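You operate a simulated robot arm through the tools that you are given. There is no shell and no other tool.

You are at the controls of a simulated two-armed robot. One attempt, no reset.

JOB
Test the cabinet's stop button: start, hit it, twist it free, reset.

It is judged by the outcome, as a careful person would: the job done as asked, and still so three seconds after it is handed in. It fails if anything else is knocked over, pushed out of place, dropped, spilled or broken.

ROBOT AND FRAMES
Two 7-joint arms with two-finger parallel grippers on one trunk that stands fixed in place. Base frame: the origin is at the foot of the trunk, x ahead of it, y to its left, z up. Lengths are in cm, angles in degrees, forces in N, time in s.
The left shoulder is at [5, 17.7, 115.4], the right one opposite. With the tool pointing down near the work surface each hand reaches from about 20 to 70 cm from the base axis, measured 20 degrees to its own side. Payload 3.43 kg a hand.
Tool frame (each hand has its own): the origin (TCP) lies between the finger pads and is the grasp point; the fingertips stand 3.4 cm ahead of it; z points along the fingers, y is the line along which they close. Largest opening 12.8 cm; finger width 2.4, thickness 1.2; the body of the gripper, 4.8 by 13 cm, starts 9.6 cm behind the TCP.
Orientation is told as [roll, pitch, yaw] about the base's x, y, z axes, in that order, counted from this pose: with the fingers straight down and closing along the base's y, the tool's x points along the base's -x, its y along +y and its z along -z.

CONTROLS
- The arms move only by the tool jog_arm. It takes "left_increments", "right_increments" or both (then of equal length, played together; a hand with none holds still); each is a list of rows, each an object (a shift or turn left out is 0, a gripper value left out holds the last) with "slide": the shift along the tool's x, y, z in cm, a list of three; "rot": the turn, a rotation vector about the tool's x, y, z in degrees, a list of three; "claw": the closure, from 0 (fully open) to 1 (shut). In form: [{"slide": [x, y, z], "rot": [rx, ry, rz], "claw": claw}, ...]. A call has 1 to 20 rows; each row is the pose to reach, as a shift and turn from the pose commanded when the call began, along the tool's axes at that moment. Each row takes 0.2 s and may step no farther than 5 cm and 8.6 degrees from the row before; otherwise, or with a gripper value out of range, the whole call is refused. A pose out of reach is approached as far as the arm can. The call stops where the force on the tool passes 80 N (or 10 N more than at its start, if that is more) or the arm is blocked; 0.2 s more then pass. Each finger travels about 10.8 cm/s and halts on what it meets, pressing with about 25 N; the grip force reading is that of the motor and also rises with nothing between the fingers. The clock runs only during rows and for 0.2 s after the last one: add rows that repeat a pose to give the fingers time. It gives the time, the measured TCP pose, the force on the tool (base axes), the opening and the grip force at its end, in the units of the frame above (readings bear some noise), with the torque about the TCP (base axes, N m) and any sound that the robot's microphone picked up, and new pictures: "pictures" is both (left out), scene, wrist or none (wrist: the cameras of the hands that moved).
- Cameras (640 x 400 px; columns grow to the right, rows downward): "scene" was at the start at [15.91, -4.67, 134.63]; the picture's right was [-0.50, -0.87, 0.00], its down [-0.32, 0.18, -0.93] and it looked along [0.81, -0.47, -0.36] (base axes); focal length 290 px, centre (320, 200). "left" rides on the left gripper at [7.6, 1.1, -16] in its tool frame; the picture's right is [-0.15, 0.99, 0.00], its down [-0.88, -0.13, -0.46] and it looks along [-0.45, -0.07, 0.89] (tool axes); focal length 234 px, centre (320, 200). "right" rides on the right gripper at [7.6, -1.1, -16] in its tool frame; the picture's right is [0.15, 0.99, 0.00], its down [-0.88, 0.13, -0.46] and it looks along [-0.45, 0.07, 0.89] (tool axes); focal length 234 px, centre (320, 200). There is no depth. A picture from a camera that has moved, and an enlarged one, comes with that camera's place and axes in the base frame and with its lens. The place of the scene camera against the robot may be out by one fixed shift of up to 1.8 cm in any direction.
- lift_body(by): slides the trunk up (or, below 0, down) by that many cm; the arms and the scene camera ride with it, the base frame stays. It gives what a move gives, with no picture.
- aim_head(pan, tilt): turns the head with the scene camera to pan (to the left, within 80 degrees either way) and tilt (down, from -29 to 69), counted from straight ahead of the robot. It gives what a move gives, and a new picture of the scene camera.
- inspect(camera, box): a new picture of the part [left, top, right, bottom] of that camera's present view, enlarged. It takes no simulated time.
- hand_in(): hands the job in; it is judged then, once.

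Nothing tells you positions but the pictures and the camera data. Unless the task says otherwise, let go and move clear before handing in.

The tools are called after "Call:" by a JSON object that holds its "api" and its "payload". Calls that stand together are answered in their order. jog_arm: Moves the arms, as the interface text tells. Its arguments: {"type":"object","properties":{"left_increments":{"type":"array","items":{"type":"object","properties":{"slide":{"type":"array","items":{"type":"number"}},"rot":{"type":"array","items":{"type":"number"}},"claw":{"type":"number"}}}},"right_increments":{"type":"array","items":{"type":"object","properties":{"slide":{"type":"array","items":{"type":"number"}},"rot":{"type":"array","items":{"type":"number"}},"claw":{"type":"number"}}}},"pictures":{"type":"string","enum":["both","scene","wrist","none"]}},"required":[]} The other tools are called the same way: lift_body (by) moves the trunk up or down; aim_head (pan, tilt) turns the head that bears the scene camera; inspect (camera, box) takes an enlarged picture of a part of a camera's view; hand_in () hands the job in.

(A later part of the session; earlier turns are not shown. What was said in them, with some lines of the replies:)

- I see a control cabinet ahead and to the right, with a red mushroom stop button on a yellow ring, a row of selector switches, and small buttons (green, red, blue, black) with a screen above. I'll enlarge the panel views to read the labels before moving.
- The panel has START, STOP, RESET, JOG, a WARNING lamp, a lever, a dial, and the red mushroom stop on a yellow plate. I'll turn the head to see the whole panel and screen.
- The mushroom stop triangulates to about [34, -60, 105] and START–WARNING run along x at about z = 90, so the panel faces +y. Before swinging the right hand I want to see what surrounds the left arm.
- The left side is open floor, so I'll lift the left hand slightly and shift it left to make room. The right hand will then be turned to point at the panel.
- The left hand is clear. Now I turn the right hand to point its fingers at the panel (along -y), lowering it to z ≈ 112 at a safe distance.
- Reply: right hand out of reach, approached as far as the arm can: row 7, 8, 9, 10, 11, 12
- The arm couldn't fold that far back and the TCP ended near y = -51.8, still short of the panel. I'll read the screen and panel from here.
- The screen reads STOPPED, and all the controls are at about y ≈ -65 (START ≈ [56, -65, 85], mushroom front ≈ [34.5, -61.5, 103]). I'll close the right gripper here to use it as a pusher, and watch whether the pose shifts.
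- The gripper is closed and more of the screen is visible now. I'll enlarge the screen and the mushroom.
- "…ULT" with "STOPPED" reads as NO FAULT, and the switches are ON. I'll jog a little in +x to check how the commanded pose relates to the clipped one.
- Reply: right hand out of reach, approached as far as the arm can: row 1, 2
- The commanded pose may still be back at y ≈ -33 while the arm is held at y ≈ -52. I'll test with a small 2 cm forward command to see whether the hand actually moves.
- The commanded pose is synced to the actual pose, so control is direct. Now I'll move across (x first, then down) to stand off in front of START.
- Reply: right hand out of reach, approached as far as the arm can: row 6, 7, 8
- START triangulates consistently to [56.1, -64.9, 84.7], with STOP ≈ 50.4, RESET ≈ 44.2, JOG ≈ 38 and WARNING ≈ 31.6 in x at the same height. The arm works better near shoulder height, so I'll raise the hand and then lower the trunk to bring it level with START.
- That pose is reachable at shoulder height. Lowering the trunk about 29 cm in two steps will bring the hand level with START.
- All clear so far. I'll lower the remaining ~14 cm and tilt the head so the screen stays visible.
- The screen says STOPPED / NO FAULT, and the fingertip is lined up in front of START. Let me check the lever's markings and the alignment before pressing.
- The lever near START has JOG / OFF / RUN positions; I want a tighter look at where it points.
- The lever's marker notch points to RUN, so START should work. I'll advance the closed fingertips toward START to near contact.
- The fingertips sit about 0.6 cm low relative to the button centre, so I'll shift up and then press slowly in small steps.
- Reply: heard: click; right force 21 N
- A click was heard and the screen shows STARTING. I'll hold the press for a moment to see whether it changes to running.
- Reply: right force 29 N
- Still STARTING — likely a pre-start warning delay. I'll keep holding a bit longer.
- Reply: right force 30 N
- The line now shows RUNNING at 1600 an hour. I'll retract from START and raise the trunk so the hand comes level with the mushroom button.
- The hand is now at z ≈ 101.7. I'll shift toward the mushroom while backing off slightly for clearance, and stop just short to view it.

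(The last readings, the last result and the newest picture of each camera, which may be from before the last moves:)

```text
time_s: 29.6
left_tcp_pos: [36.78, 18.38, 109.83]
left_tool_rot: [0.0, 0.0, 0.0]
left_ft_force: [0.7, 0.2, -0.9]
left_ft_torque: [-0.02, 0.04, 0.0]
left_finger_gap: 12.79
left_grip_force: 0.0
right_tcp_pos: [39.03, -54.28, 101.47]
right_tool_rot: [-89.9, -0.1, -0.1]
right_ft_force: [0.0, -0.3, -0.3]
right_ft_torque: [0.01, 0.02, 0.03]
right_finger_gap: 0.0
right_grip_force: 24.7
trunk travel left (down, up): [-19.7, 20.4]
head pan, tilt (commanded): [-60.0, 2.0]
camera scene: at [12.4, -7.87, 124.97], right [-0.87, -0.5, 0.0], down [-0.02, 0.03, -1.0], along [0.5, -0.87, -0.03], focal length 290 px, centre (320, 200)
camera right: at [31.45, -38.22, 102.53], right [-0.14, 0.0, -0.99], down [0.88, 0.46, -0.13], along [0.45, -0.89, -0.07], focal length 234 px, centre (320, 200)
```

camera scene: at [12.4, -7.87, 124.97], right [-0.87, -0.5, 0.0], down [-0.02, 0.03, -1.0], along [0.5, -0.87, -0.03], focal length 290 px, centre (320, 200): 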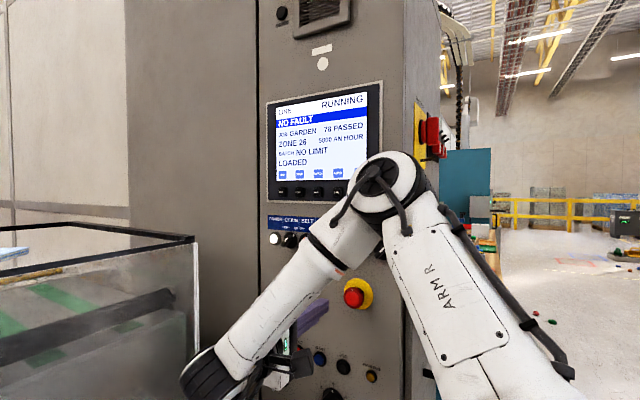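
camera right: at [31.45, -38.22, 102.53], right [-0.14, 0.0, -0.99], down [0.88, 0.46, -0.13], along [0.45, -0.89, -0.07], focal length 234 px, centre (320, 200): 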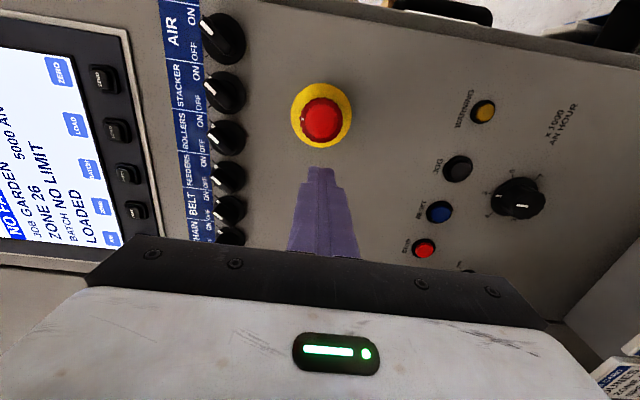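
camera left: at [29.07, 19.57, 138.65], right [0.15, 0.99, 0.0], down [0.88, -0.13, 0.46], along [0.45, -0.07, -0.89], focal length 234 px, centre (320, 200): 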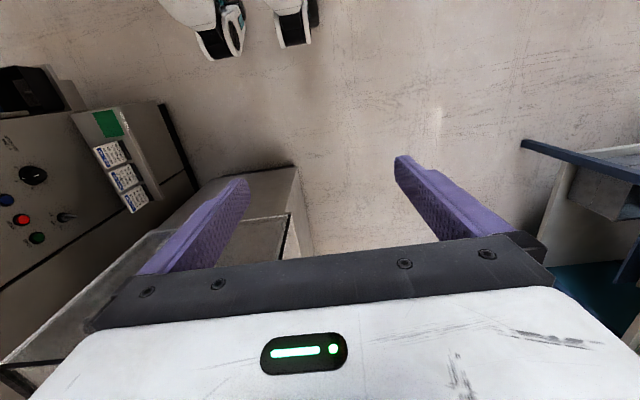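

The mushroom triangulates to about [35.0, -62.9, 101.7]; the screen still shows RUNNING. A closer look at the head should show any twist arrows.

Call:
{"api": "inspect", "payload": {"camera": "right", "box": [270, 70, 370, 170]}}

```text
4.00 times, centred on (320, 120) of right
camera zoom: at [31.45, -38.22, 102.53], right [-0.14, 0.0, -0.99], down [0.88, 0.46, -0.13], along [0.45, -0.89, -0.07], focal length 937 px, centre (320, 520)
```

zoom: 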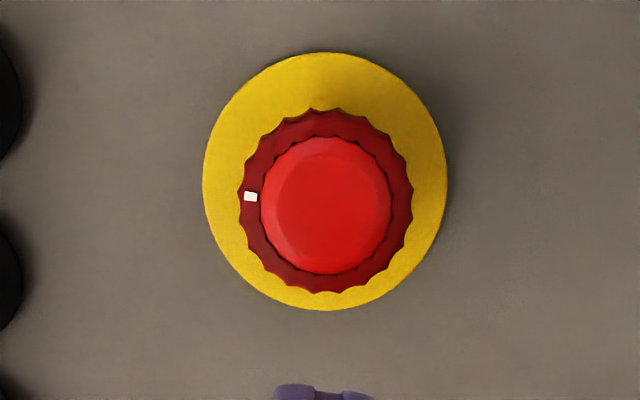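

The head is a ~4.4 cm knurled cap with a white index mark at top. I'll centre on it and push it in with the closed fingertips.

Call:
{"api": "jog_arm", "payload": {"right_increments": [{"slide": [2, -0.3, 0]}, {"slide": [4, -0.3, 0]}, {"slide": [4, -0.3, 2]}, {"slide": [4, -0.3, 3.5]}, {"slide": [4, -0.3, 4.6]}, {"slide": [4, -0.3, 5.2]}, {"slide": [4, -0.3, 5.6]}, {"slide": [4, -0.3, 5.9]}], "pictures": "both"}}

```text
time_s: 31.1
left_tcp_pos: [36.7, 18.79, 109.89]
left_tool_rot: [-0.2, -0.2, 0.0]
left_ft_force: [-0.1, 0.8, -0.5]
left_ft_torque: [-0.03, -0.02, 0.03]
left_finger_gap: 12.83
left_grip_force: 0.1
right_tcp_pos: [35.12, -58.55, 102.04]
right_tool_rot: [-89.3, 0.2, 0.5]
right_ft_force: [-6.4, 42.5, 3.6]
right_ft_torque: [-0.18, 0.09, -0.7]
right_finger_gap: 0.0
right_grip_force: 25.1
trunk travel left (down, up): [-19.7, 20.4]
head pan, tilt (commanded): [-60.0, 2.0]
heard: click
stopped in row 7 (right hand): the force on the tool passed its limit at 86 N (the readings are from after the stop); the commanded pose is now the measured one
camera scene: at [12.26, -7.34, 125.06], right [-0.87, -0.5, 0.0], down [-0.02, 0.02, -1.0], along [0.5, -0.87, -0.03], focal length 290 px, centre (320, 200)
camera right: at [27.21, -42.61, 103.22], right [-0.15, 0.01, -0.99], down [0.88, 0.47, -0.13], along [0.46, -0.88, -0.08], focal length 234 px, centre (320, 200)
```

scene: 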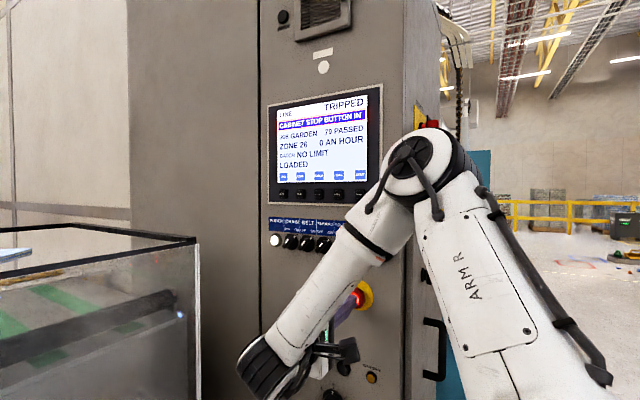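
right: 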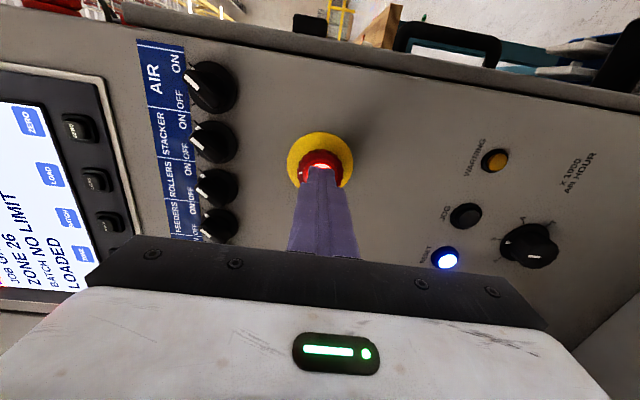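

The screen reads TRIPPED – CABINET STOP BUTTON IN, and the RESET lamp is lit blue. Next I back off and open the fingers to straddle the cap.

Call:
{"api": "jog_arm", "payload": {"right_increments": [{"slide": [0, 0, -1.5]}, {"slide": [0, 0, -3]}, {"slide": [0, 0, -4], "claw": 0.45}, {"slide": [0, 0, -4], "claw": 0.45}, {"slide": [0, 0, -4], "claw": 0.45}], "pictures": "both"}}

```text
time_s: 32.3
left_tcp_pos: [36.83, 18.32, 109.88]
left_tool_rot: [0.0, -0.1, 0.1]
left_ft_force: [0.1, -0.2, 0.1]
left_ft_torque: [0.01, -0.02, 0.03]
left_finger_gap: 12.76
left_grip_force: 0.2
right_tcp_pos: [35.07, -55.24, 101.49]
right_tool_rot: [-89.1, 0.1, 0.3]
right_ft_force: [-0.1, 0.1, -0.2]
right_ft_torque: [-0.01, -0.01, 0.01]
right_finger_gap: 7.06
right_grip_force: 0.2
trunk travel left (down, up): [-19.7, 20.4]
head pan, tilt (commanded): [-60.0, 2.0]
camera scene: at [12.41, -7.88, 124.97], right [-0.87, -0.5, 0.0], down [-0.02, 0.03, -1.0], along [0.5, -0.87, -0.03], focal length 290 px, centre (320, 200)
camera right: at [27.31, -39.27, 102.86], right [-0.15, 0.02, -0.99], down [0.88, 0.46, -0.13], along [0.46, -0.89, -0.08], focal length 234 px, centre (320, 200)
```

scene: 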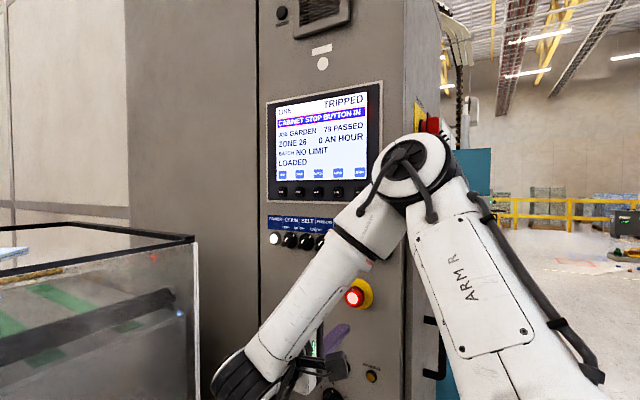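
right: 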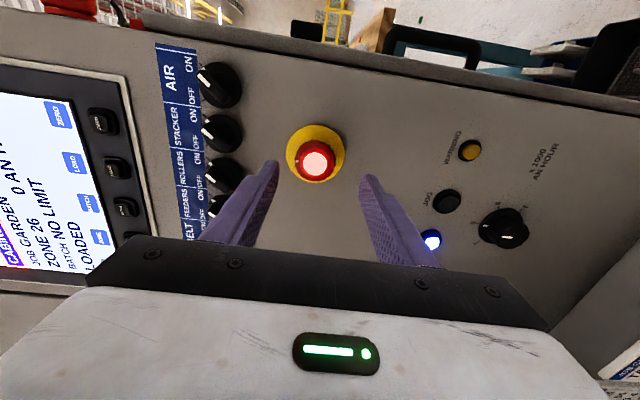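

The cap is now lit. I'll raise 0.45 cm to centre on it and advance so the finger pads come either side of the cap.

Call:
{"api": "jog_arm", "payload": {"right_increments": [{"slide": [0.3, -0.45, 0], "rot": [0.8, 0, 0]}, {"slide": [0.3, -0.45, 2], "rot": [0.8, 0, 0]}, {"slide": [0.3, -0.45, 3.5], "rot": [0.8, 0, 0]}, {"slide": [0.3, -0.45, 4.5], "rot": [0.8, 0, 0]}], "pictures": "wrist"}}

Call:
{"api": "inspect", "payload": {"camera": "right", "box": [240, 110, 400, 240]}}

```text
time_s: 33.3
left_tcp_pos: [36.82, 18.34, 109.99]
left_tool_rot: [0.0, 0.0, 0.1]
left_ft_force: [0.3, -0.4, -0.2]
left_ft_torque: [0.0, 0.01, -0.05]
left_finger_gap: 12.82
left_grip_force: 0.2
right_tcp_pos: [34.94, -59.69, 102.07]
right_tool_rot: [-89.9, 0.2, 0.5]
right_ft_force: [-0.2, -0.6, -0.4]
right_ft_torque: [-0.01, 0.03, 0.02]
right_finger_gap: 7.04
right_grip_force: 0.1
trunk travel left (down, up): [-19.7, 20.4]
head pan, tilt (commanded): [-60.0, 2.0]
camera right: at [27.11, -43.69, 103.07], right [-0.15, 0.0, -0.99], down [0.88, 0.46, -0.13], along [0.46, -0.89, -0.07], focal length 234 px, centre (320, 200)
```

right: 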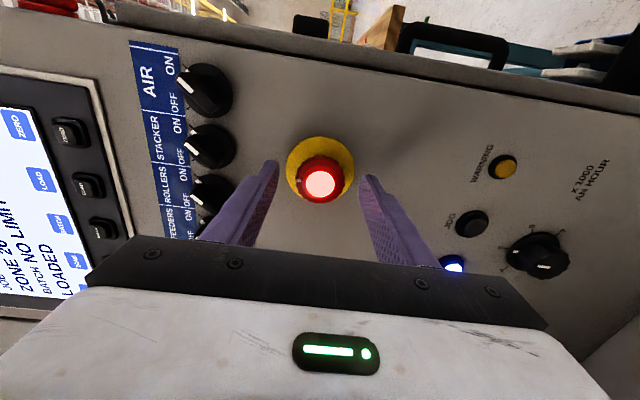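

```text
3.08 times, centred on (320, 175) of right
camera zoom: at [27.11, -43.69, 103.07], right [-0.15, 0.0, -0.99], down [0.88, 0.46, -0.13], along [0.46, -0.89, -0.07], focal length 720 px, centre (320, 277)
```

zoom: 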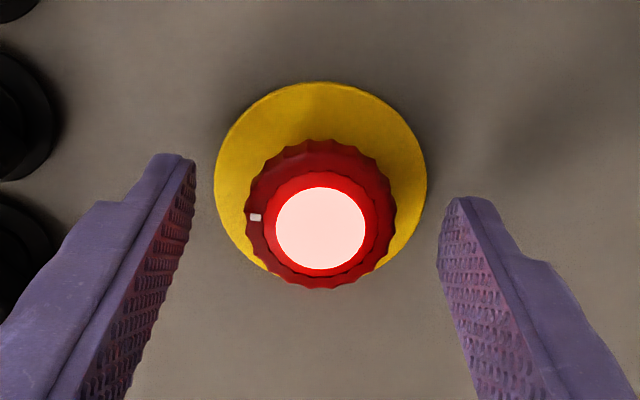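

The knurled ring sits at y ≈ -63 to -64 with the yellow plate at -65.4. I'll pre-rotate the open hand anticlockwise by 24° and advance 1.2 cm so the pads straddle the ring.

Call:
{"api": "jog_arm", "payload": {"right_increments": [{"slide": [0.1, 0.1, 0], "rot": [0, 0, -8]}, {"slide": [0.1, 0.1, 0], "rot": [0, 0, -16]}, {"slide": [0.1, 0.1, 0], "rot": [0, 0, -24]}, {"slide": [0.1, 0.1, 0.6], "rot": [0, 0, -24]}, {"slide": [0.1, 0.1, 1.2], "rot": [0, 0, -24]}], "pictures": "wrist"}}

Call:
{"api": "inspect", "payload": {"camera": "right", "box": [240, 110, 400, 240]}}

```text
time_s: 34.5
left_tcp_pos: [36.74, 18.4, 109.85]
left_tool_rot: [0.1, 0.0, 0.0]
left_ft_force: [-0.7, -0.2, -0.5]
left_ft_torque: [-0.02, -0.01, 0.06]
left_finger_gap: 12.8
left_grip_force: 0.1
right_tcp_pos: [34.75, -60.92, 101.98]
right_tool_rot: [-90.0, 24.3, 0.4]
right_ft_force: [-0.1, 0.0, 0.2]
right_ft_torque: [-0.01, -0.01, -0.02]
right_finger_gap: 7.06
right_grip_force: 0.0
trunk travel left (down, up): [-19.7, 20.4]
head pan, tilt (commanded): [-60.0, 2.0]
camera right: at [28.09, -44.88, 105.9], right [-0.54, 0.0, -0.84], down [0.75, 0.46, -0.48], along [0.39, -0.89, -0.25], focal length 234 px, centre (320, 200)
```

right: 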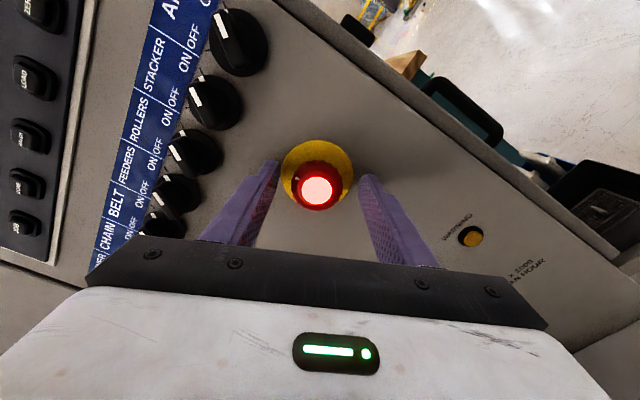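

```text
3.08 times, centred on (320, 175) of right
camera zoom: at [28.09, -44.88, 105.9], right [-0.54, 0.0, -0.84], down [0.75, 0.46, -0.48], along [0.39, -0.89, -0.25], focal length 720 px, centre (320, 277)
```

zoom: 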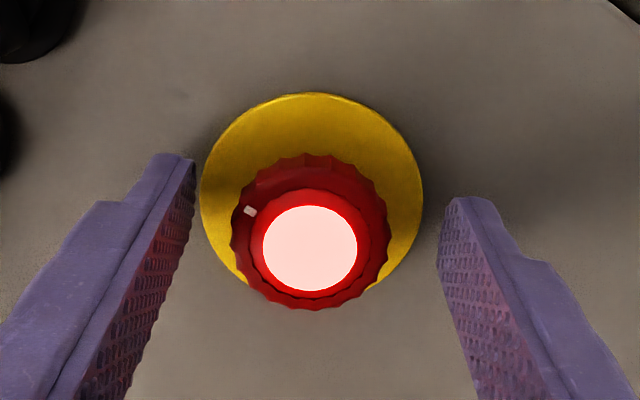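

The pads are well placed around the ring. Now I'll close onto the cap.

Call:
{"api": "jog_arm", "payload": {"right_increments": [{"claw": 0.75}, {"claw": 0.85}, {"claw": 0.85}], "pictures": "wrist"}}

Call:
{"api": "inspect", "payload": {"camera": "right", "box": [240, 110, 400, 240]}}

```text
time_s: 35.3
left_tcp_pos: [36.76, 18.36, 109.81]
left_tool_rot: [-0.1, -0.1, -0.1]
left_ft_force: [-0.3, -0.3, -0.4]
left_ft_torque: [-0.04, -0.01, 0.0]
left_finger_gap: 12.81
left_grip_force: 0.0
right_tcp_pos: [34.79, -60.85, 102.15]
right_tool_rot: [-90.1, 24.1, 0.4]
right_ft_force: [7.3, -10.1, 13.3]
right_ft_torque: [-0.1, -0.01, 0.31]
right_finger_gap: 4.15
right_grip_force: 45.1
trunk travel left (down, up): [-19.7, 20.4]
head pan, tilt (commanded): [-60.0, 2.0]
camera right: at [28.14, -44.88, 106.0], right [-0.54, -0.01, -0.84], down [0.75, 0.46, -0.48], along [0.39, -0.89, -0.24], focal length 234 px, centre (320, 200)
```

right: 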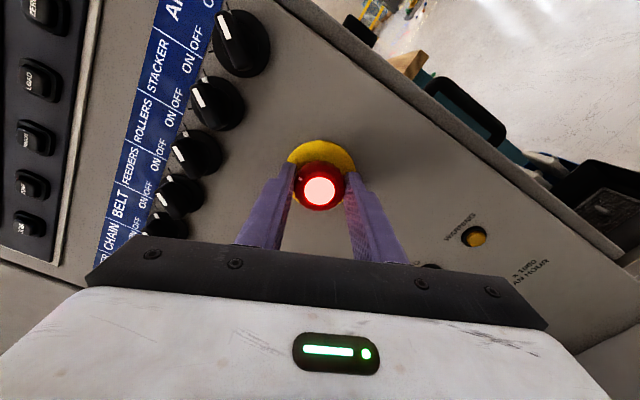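

```text
3.08 times, centred on (320, 175) of right
camera zoom: at [28.14, -44.88, 106.0], right [-0.54, -0.01, -0.84], down [0.75, 0.46, -0.48], along [0.39, -0.89, -0.24], focal length 720 px, centre (320, 277)
```

zoom: 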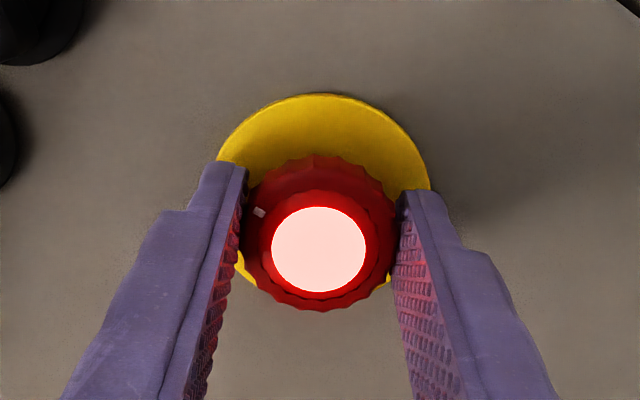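

The cap is gripped (gap 4.15 cm). I'll twist clockwise in small steps.

Call:
{"api": "jog_arm", "payload": {"right_increments": [{"rot": [0, 0, 5]}, {"rot": [0, 0, 10]}, {"rot": [0, 0, 15]}, {"rot": [0, 0, 20]}, {"rot": [0, 0, 25]}, {"rot": [0, 0, 30]}], "pictures": "both"}}

Call:
{"api": "inspect", "payload": {"camera": "right", "box": [240, 110, 400, 240]}}

```text
time_s: 36.7
left_tcp_pos: [36.9, 18.47, 109.79]
left_tool_rot: [-0.1, 0.0, -0.1]
left_ft_force: [0.0, -0.2, -0.7]
left_ft_torque: [0.03, 0.04, 0.01]
left_finger_gap: 12.8
left_grip_force: 0.1
right_tcp_pos: [34.75, -60.73, 101.98]
right_tool_rot: [-89.8, -5.9, 0.6]
right_ft_force: [5.3, 3.9, 10.9]
right_ft_torque: [-0.51, 0.1, 0.88]
right_finger_gap: 4.14
right_grip_force: 45.0
trunk travel left (down, up): [-19.7, 20.4]
head pan, tilt (commanded): [-60.0, 2.0]
camera scene: at [12.4, -7.74, 124.98], right [-0.87, -0.5, 0.0], down [-0.02, 0.03, -1.0], along [0.5, -0.87, -0.03], focal length 290 px, centre (320, 200)
camera right: at [26.89, -44.78, 102.18], right [-0.04, 0.0, -1.0], down [0.88, 0.46, -0.04], along [0.46, -0.89, -0.02], focal length 234 px, centre (320, 200)
```

scene: 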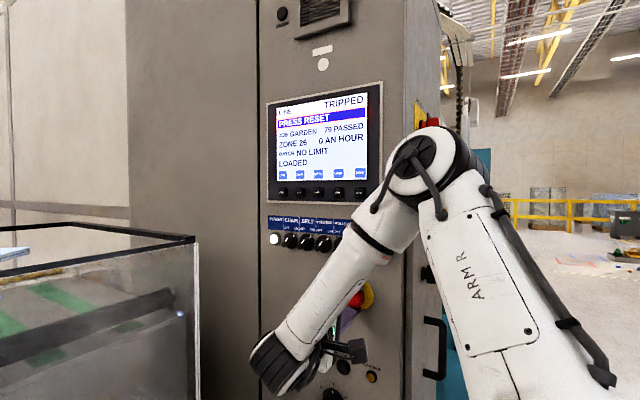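
right: 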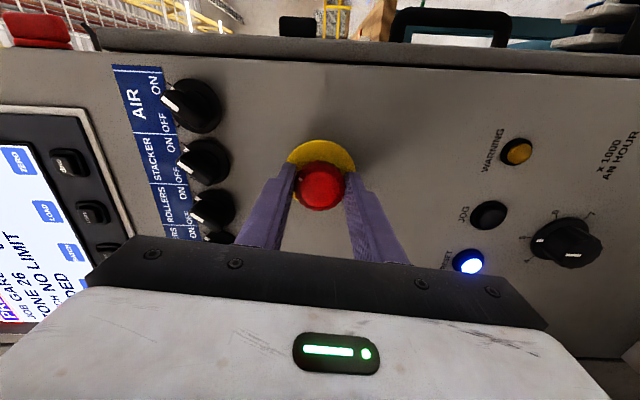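

```text
3.08 times, centred on (320, 175) of right
camera zoom: at [26.89, -44.78, 102.18], right [-0.04, 0.0, -1.0], down [0.88, 0.46, -0.04], along [0.46, -0.89, -0.02], focal length 720 px, centre (320, 277)
```

zoom: 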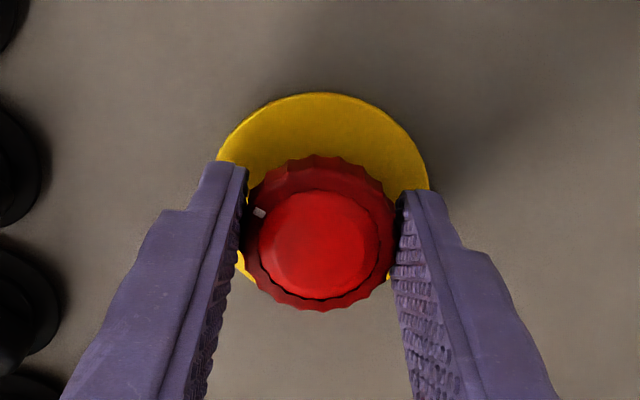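

The cap released — its lamp is out and the screen now says PRESS RESET. I'll open the fingers and back straight off.

Call:
{"api": "jog_arm", "payload": {"right_increments": [{"claw": 0.6}, {"claw": 0.45}, {"claw": 0.45}, {"slide": [0, 0, -1.5], "claw": 0.45}, {"slide": [0, 0, -3.5], "claw": 0.45}, {"slide": [0, 0, -5.5], "claw": 0.45}], "pictures": "both"}}

Call:
{"api": "inspect", "payload": {"camera": "right", "box": [240, 90, 400, 220]}}

Call:
{"api": "inspect", "payload": {"camera": "scene", "box": [255, 70, 455, 320]}}

```text
time_s: 38.1
left_tcp_pos: [36.91, 18.33, 109.87]
left_tool_rot: [0.0, 0.0, 0.1]
left_ft_force: [0.2, 0.4, 0.3]
left_ft_torque: [-0.02, -0.02, -0.01]
left_finger_gap: 12.79
left_grip_force: 0.1
right_tcp_pos: [34.7, -55.31, 101.96]
right_tool_rot: [-89.9, -5.8, 0.3]
right_ft_force: [0.5, 0.1, 0.0]
right_ft_torque: [0.0, -0.01, -0.03]
right_finger_gap: 7.04
right_grip_force: 0.1
trunk travel left (down, up): [-19.7, 20.4]
head pan, tilt (commanded): [-60.0, 2.0]
camera scene: at [12.42, -7.88, 124.97], right [-0.87, -0.5, 0.0], down [-0.02, 0.03, -1.0], along [0.5, -0.87, -0.03], focal length 290 px, centre (320, 200)
camera right: at [26.86, -39.38, 102.21], right [-0.05, 0.0, -1.0], down [0.89, 0.46, -0.04], along [0.46, -0.89, -0.02], focal length 234 px, centre (320, 200)
```

scene: 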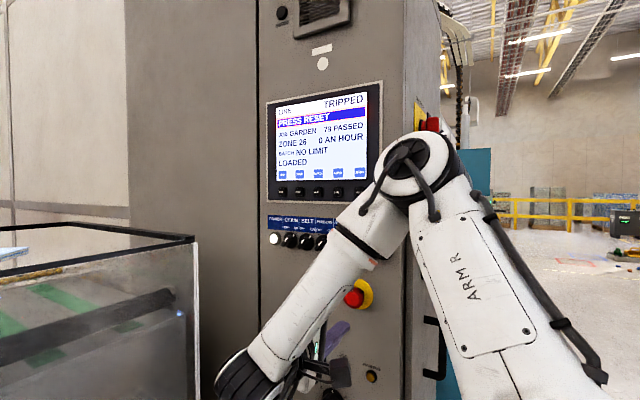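
right: 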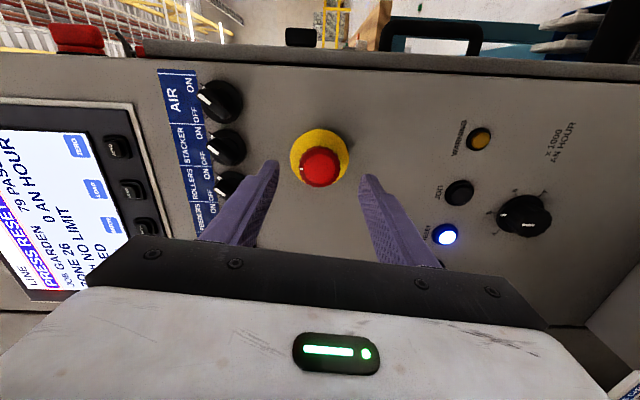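

```text
3.08 times, centred on (320, 155) of right
camera zoom: at [26.86, -39.38, 102.21], right [-0.05, 0.0, -1.0], down [0.89, 0.46, -0.04], along [0.46, -0.89, -0.02], focal length 720 px, centre (320, 338)
```

zoom: 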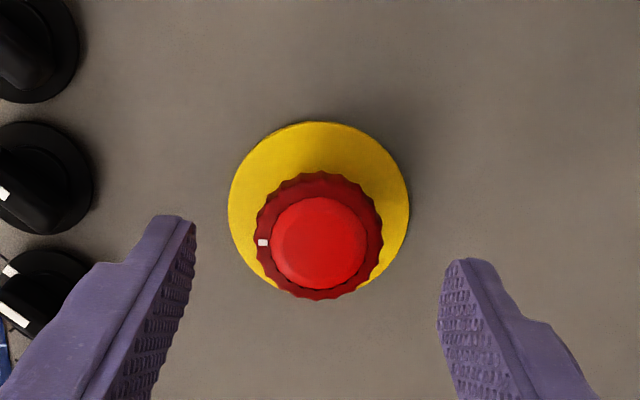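

```text
1.60 times, centred on (355, 195) of scene
camera zoom: at [12.42, -7.88, 124.97], right [-0.87, -0.5, 0.0], down [-0.02, 0.03, -1.0], along [0.5, -0.87, -0.03], focal length 464 px, centre (264, 208)
```

zoom: 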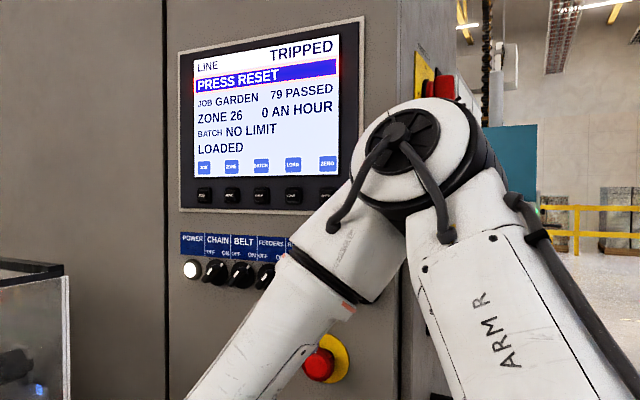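

The cap is out and its index mark is back at the top, with the screen asking for reset. I'll close the fingers, square the hand and shift to RESET's column at x ≈ 44.2.

Call:
{"api": "jog_arm", "payload": {"right_increments": [{"rot": [0, 0, -3], "claw": 0.8}, {"rot": [0, 0, -6], "claw": 1}, {"rot": [0, 0, -6], "claw": 1}, {"rot": [0, 0, -6], "claw": 1}], "pictures": "none"}}

Call:
{"api": "jog_arm", "payload": {"right_increments": [{"slide": [-3, 0, 0]}, {"slide": [-6, 0, 0]}, {"slide": [-9.5, 0, 0]}], "pictures": "none"}}

Call:
{"api": "lift_body", "payload": {"by": -16.8}}

Call:
{"api": "aim_head", "payload": {"pan": -60, "tilt": 0}}

Call:
{"api": "inspect", "payload": {"camera": "right", "box": [220, 60, 460, 210]}}

```text
time_s: 39.1
left_tcp_pos: [36.85, 18.49, 109.85]
left_tool_rot: [0.1, 0.0, 0.1]
left_ft_force: [-0.4, 0.1, -0.2]
left_ft_torque: [-0.02, -0.01, -0.01]
left_finger_gap: 12.81
left_grip_force: 0.2
right_tcp_pos: [34.75, -55.32, 101.89]
right_tool_rot: [-89.9, 0.2, 0.3]
right_ft_force: [-0.1, 0.2, 0.5]
right_ft_torque: [0.04, 0.0, 0.01]
right_finger_gap: 0.0
right_grip_force: 24.5
trunk travel left (down, up): [-19.7, 20.4]
head pan, tilt (commanded): [-60.0, 2.0]
```

```text
time_s: 39.9
left_tcp_pos: [36.78, 18.26, 109.95]
left_tool_rot: [0.1, 0.0, 0.0]
left_ft_force: [-1.3, 0.3, 0.6]
left_ft_torque: [0.0, 0.0, 0.05]
left_finger_gap: 12.81
left_grip_force: 0.0
right_tcp_pos: [44.08, -55.38, 101.79]
right_tool_rot: [-89.9, 0.1, 0.2]
right_ft_force: [0.0, 0.2, -0.2]
right_ft_torque: [-0.02, 0.0, 0.02]
right_finger_gap: 0.0
right_grip_force: 24.8
trunk travel left (down, up): [-19.7, 20.4]
head pan, tilt (commanded): [-60.0, 2.0]
```

```text
time_s: 41.8
left_tcp_pos: [36.77, 18.39, 93.12]
left_tool_rot: [0.0, 0.0, 0.1]
left_ft_force: [-0.1, 0.4, 1.0]
left_ft_torque: [0.02, 0.0, -0.04]
left_finger_gap: 12.79
left_grip_force: 0.1
right_tcp_pos: [44.07, -55.28, 84.87]
right_tool_rot: [-89.8, 0.2, 0.3]
right_ft_force: [-0.2, 0.0, 0.6]
right_ft_torque: [0.0, 0.01, 0.0]
right_finger_gap: 0.02
right_grip_force: 24.7
trunk travel left (down, up): [-2.9, 37.2]
head pan, tilt (commanded): [-60.0, 2.0]
```

```text
time_s: 42.4
left_tcp_pos: [36.78, 18.36, 93.12]
left_tool_rot: [0.0, 0.0, 0.1]
left_ft_force: [0.4, -0.6, 0.1]
left_ft_torque: [-0.01, 0.02, -0.02]
left_finger_gap: 12.82
left_grip_force: 0.0
right_tcp_pos: [44.04, -55.34, 85.01]
right_tool_rot: [-89.9, 0.3, 0.3]
right_ft_force: [0.8, 0.7, -1.2]
right_ft_torque: [0.03, -0.01, 0.01]
right_finger_gap: 0.0
right_grip_force: 24.6
trunk travel left (down, up): [-2.9, 37.2]
head pan, tilt (commanded): [-60.0, 0.0]
camera scene: at [12.37, -7.81, 108.48], right [-0.87, -0.5, 0.0], down [0.0, 0.0, -1.0], along [0.5, -0.87, 0.0], focal length 290 px, centre (320, 200)
```

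scene: 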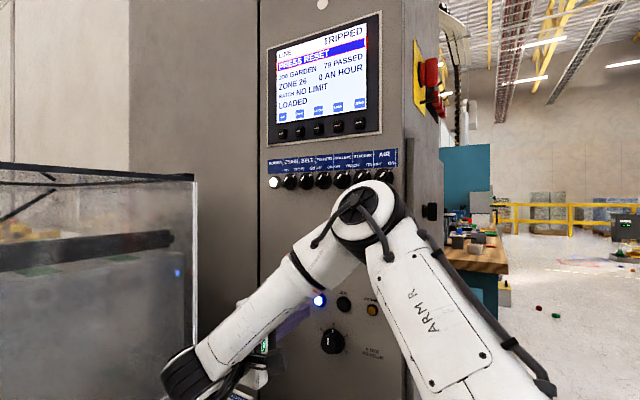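

```text
2.67 times, centred on (340, 135) of right
camera zoom: at [36.31, -39.33, 86.0], right [-0.15, 0.0, -0.99], down [0.88, 0.46, -0.13], along [0.46, -0.89, -0.07], focal length 624 px, centre (267, 373)
```

zoom: 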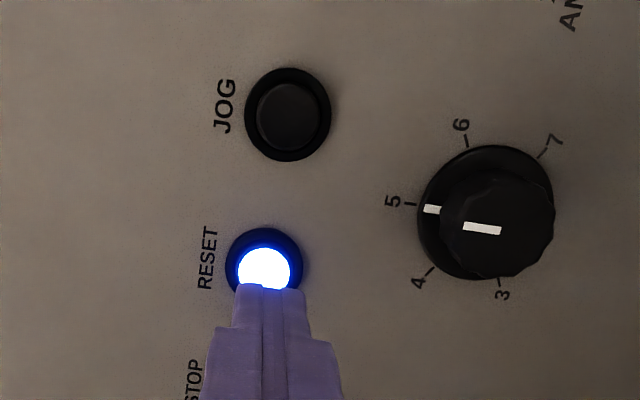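

The fingertips line up with the lit RESET button and the screen shows PRESS RESET. I'll push it in gently.

Call:
{"api": "jog_arm", "payload": {"right_increments": [{"slide": [-0.2, -0.1, 2]}, {"slide": [-0.2, -0.1, 4]}, {"slide": [-0.2, -0.1, 5.2]}, {"slide": [-0.2, -0.1, 5.6]}, {"slide": [-0.2, -0.1, 5.9]}, {"slide": [-0.2, -0.1, 6.15]}, {"slide": [-0.2, -0.1, 6.15]}], "pictures": "both"}}

```text
time_s: 44.0
left_tcp_pos: [36.64, 18.53, 93.03]
left_tool_rot: [-0.2, -0.1, 0.0]
left_ft_force: [0.4, -0.6, 0.3]
left_ft_torque: [-0.03, 0.03, 0.02]
left_finger_gap: 12.81
left_grip_force: 0.1
right_tcp_pos: [44.43, -61.29, 85.12]
right_tool_rot: [-89.8, 0.3, 0.4]
right_ft_force: [-7.6, 32.0, -6.9]
right_ft_torque: [0.2, -0.16, -0.36]
right_finger_gap: 0.0
right_grip_force: 25.1
trunk travel left (down, up): [-2.9, 37.2]
head pan, tilt (commanded): [-60.0, 0.0]
heard: click
camera scene: at [12.35, -7.64, 108.49], right [-0.87, -0.5, 0.0], down [0.0, 0.0, -1.0], along [0.5, -0.87, 0.0], focal length 290 px, centre (320, 200)
camera right: at [36.58, -45.24, 86.19], right [-0.15, 0.0, -0.99], down [0.88, 0.46, -0.13], along [0.46, -0.89, -0.07], focal length 234 px, centre (320, 200)
```

scene: 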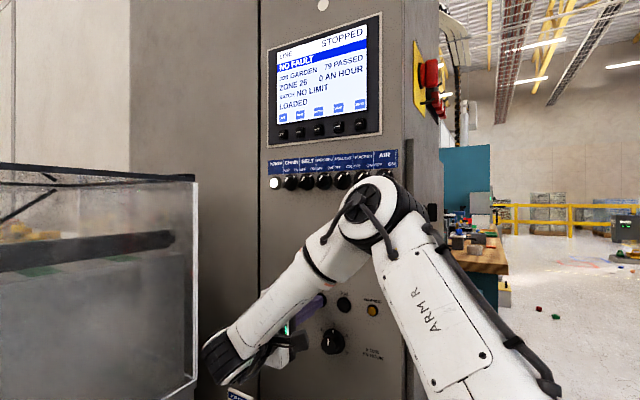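
right: 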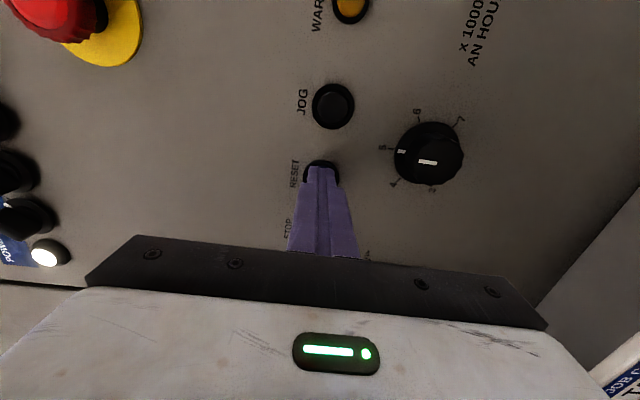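

The screen is back to STOPPED / NO FAULT after the click. I'll retract the hand clear of the panel and confirm the state holds.

Call:
{"api": "jog_arm", "payload": {"right_increments": [{"slide": [0, 0, -1.5]}, {"slide": [0, 0, -3]}, {"slide": [0, 0, -4.5]}, {"slide": [0, 0, -5.8]}], "pictures": "both"}}

Call:
{"api": "inspect", "payload": {"camera": "scene", "box": [255, 0, 455, 240]}}

```text
time_s: 45.0
left_tcp_pos: [36.83, 18.29, 93.15]
left_tool_rot: [0.0, 0.0, 0.0]
left_ft_force: [0.1, -0.4, 0.3]
left_ft_torque: [0.02, 0.0, 0.02]
left_finger_gap: 12.78
left_grip_force: 0.0
right_tcp_pos: [44.28, -55.46, 85.21]
right_tool_rot: [-89.9, 0.1, 0.3]
right_ft_force: [-0.6, 0.1, -0.2]
right_ft_torque: [0.0, -0.04, 0.01]
right_finger_gap: 0.0
right_grip_force: 25.0
trunk travel left (down, up): [-2.9, 37.2]
head pan, tilt (commanded): [-60.0, 0.0]
camera scene: at [12.37, -7.81, 108.49], right [-0.87, -0.5, 0.0], down [0.0, 0.0, -1.0], along [0.5, -0.87, 0.0], focal length 290 px, centre (320, 200)
camera right: at [36.52, -39.52, 86.16], right [-0.15, 0.0, -0.99], down [0.88, 0.46, -0.13], along [0.46, -0.89, -0.07], focal length 234 px, centre (320, 200)
```

scene: 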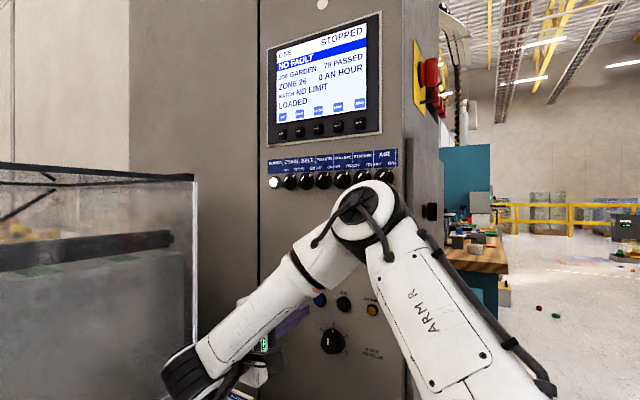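
right: 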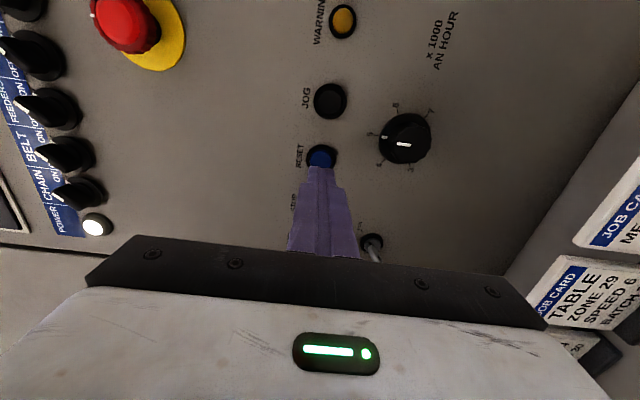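

```text
1.67 times, centred on (355, 120) of scene
camera zoom: at [12.37, -7.81, 108.49], right [-0.87, -0.5, 0.0], down [0.0, 0.0, -1.0], along [0.5, -0.87, 0.0], focal length 484 px, centre (262, 333)
```

zoom: 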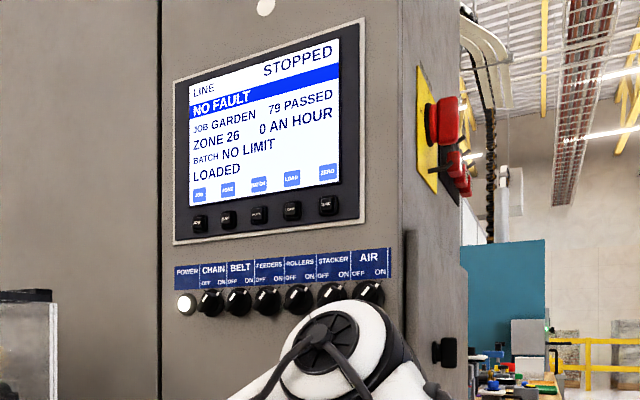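

The line shows STOPPED / NO FAULT, the RESET lamp is out, the mushroom is out, and the hand is clear of the panel with nothing disturbed. The full test sequence is complete, so I'm handing in.

Call:
{"api": "hand_in", "payload": {}}

```text
The job is handed in.
```

The stop-button test is finished: I started the line, hit the mushroom button, twisted it free and reset it, and each step showed on the screen.

| Step | What I did | Screen afterwards |
|---|---|---|
| Start | Pressed and held START | STARTING, then RUNNING |
| Hit | Pushed the mushroom button in | TRIPPED, CABINET STOP BUTTON IN |
| Twist free | Gripped the cap and turned it clockwise | TRIPPED, PRESS RESET; the cap popped back out |
| Reset | Pressed RESET | STOPPED, NO FAULT |

- **Final state:** The line is stopped with no fault, the mushroom is out and the RESET lamp is off. The right hand is about 6 cm clear of the panel.
- **Passed count:** It rose from 72 to 79 while the line ran.
- **Push force:** The push on the mushroom reached 86 N, just over the arm's 80 N limit, so that move stopped by itself. The button had already latched.
- **Other controls:** I touched no other control and saw nothing moved out of place.
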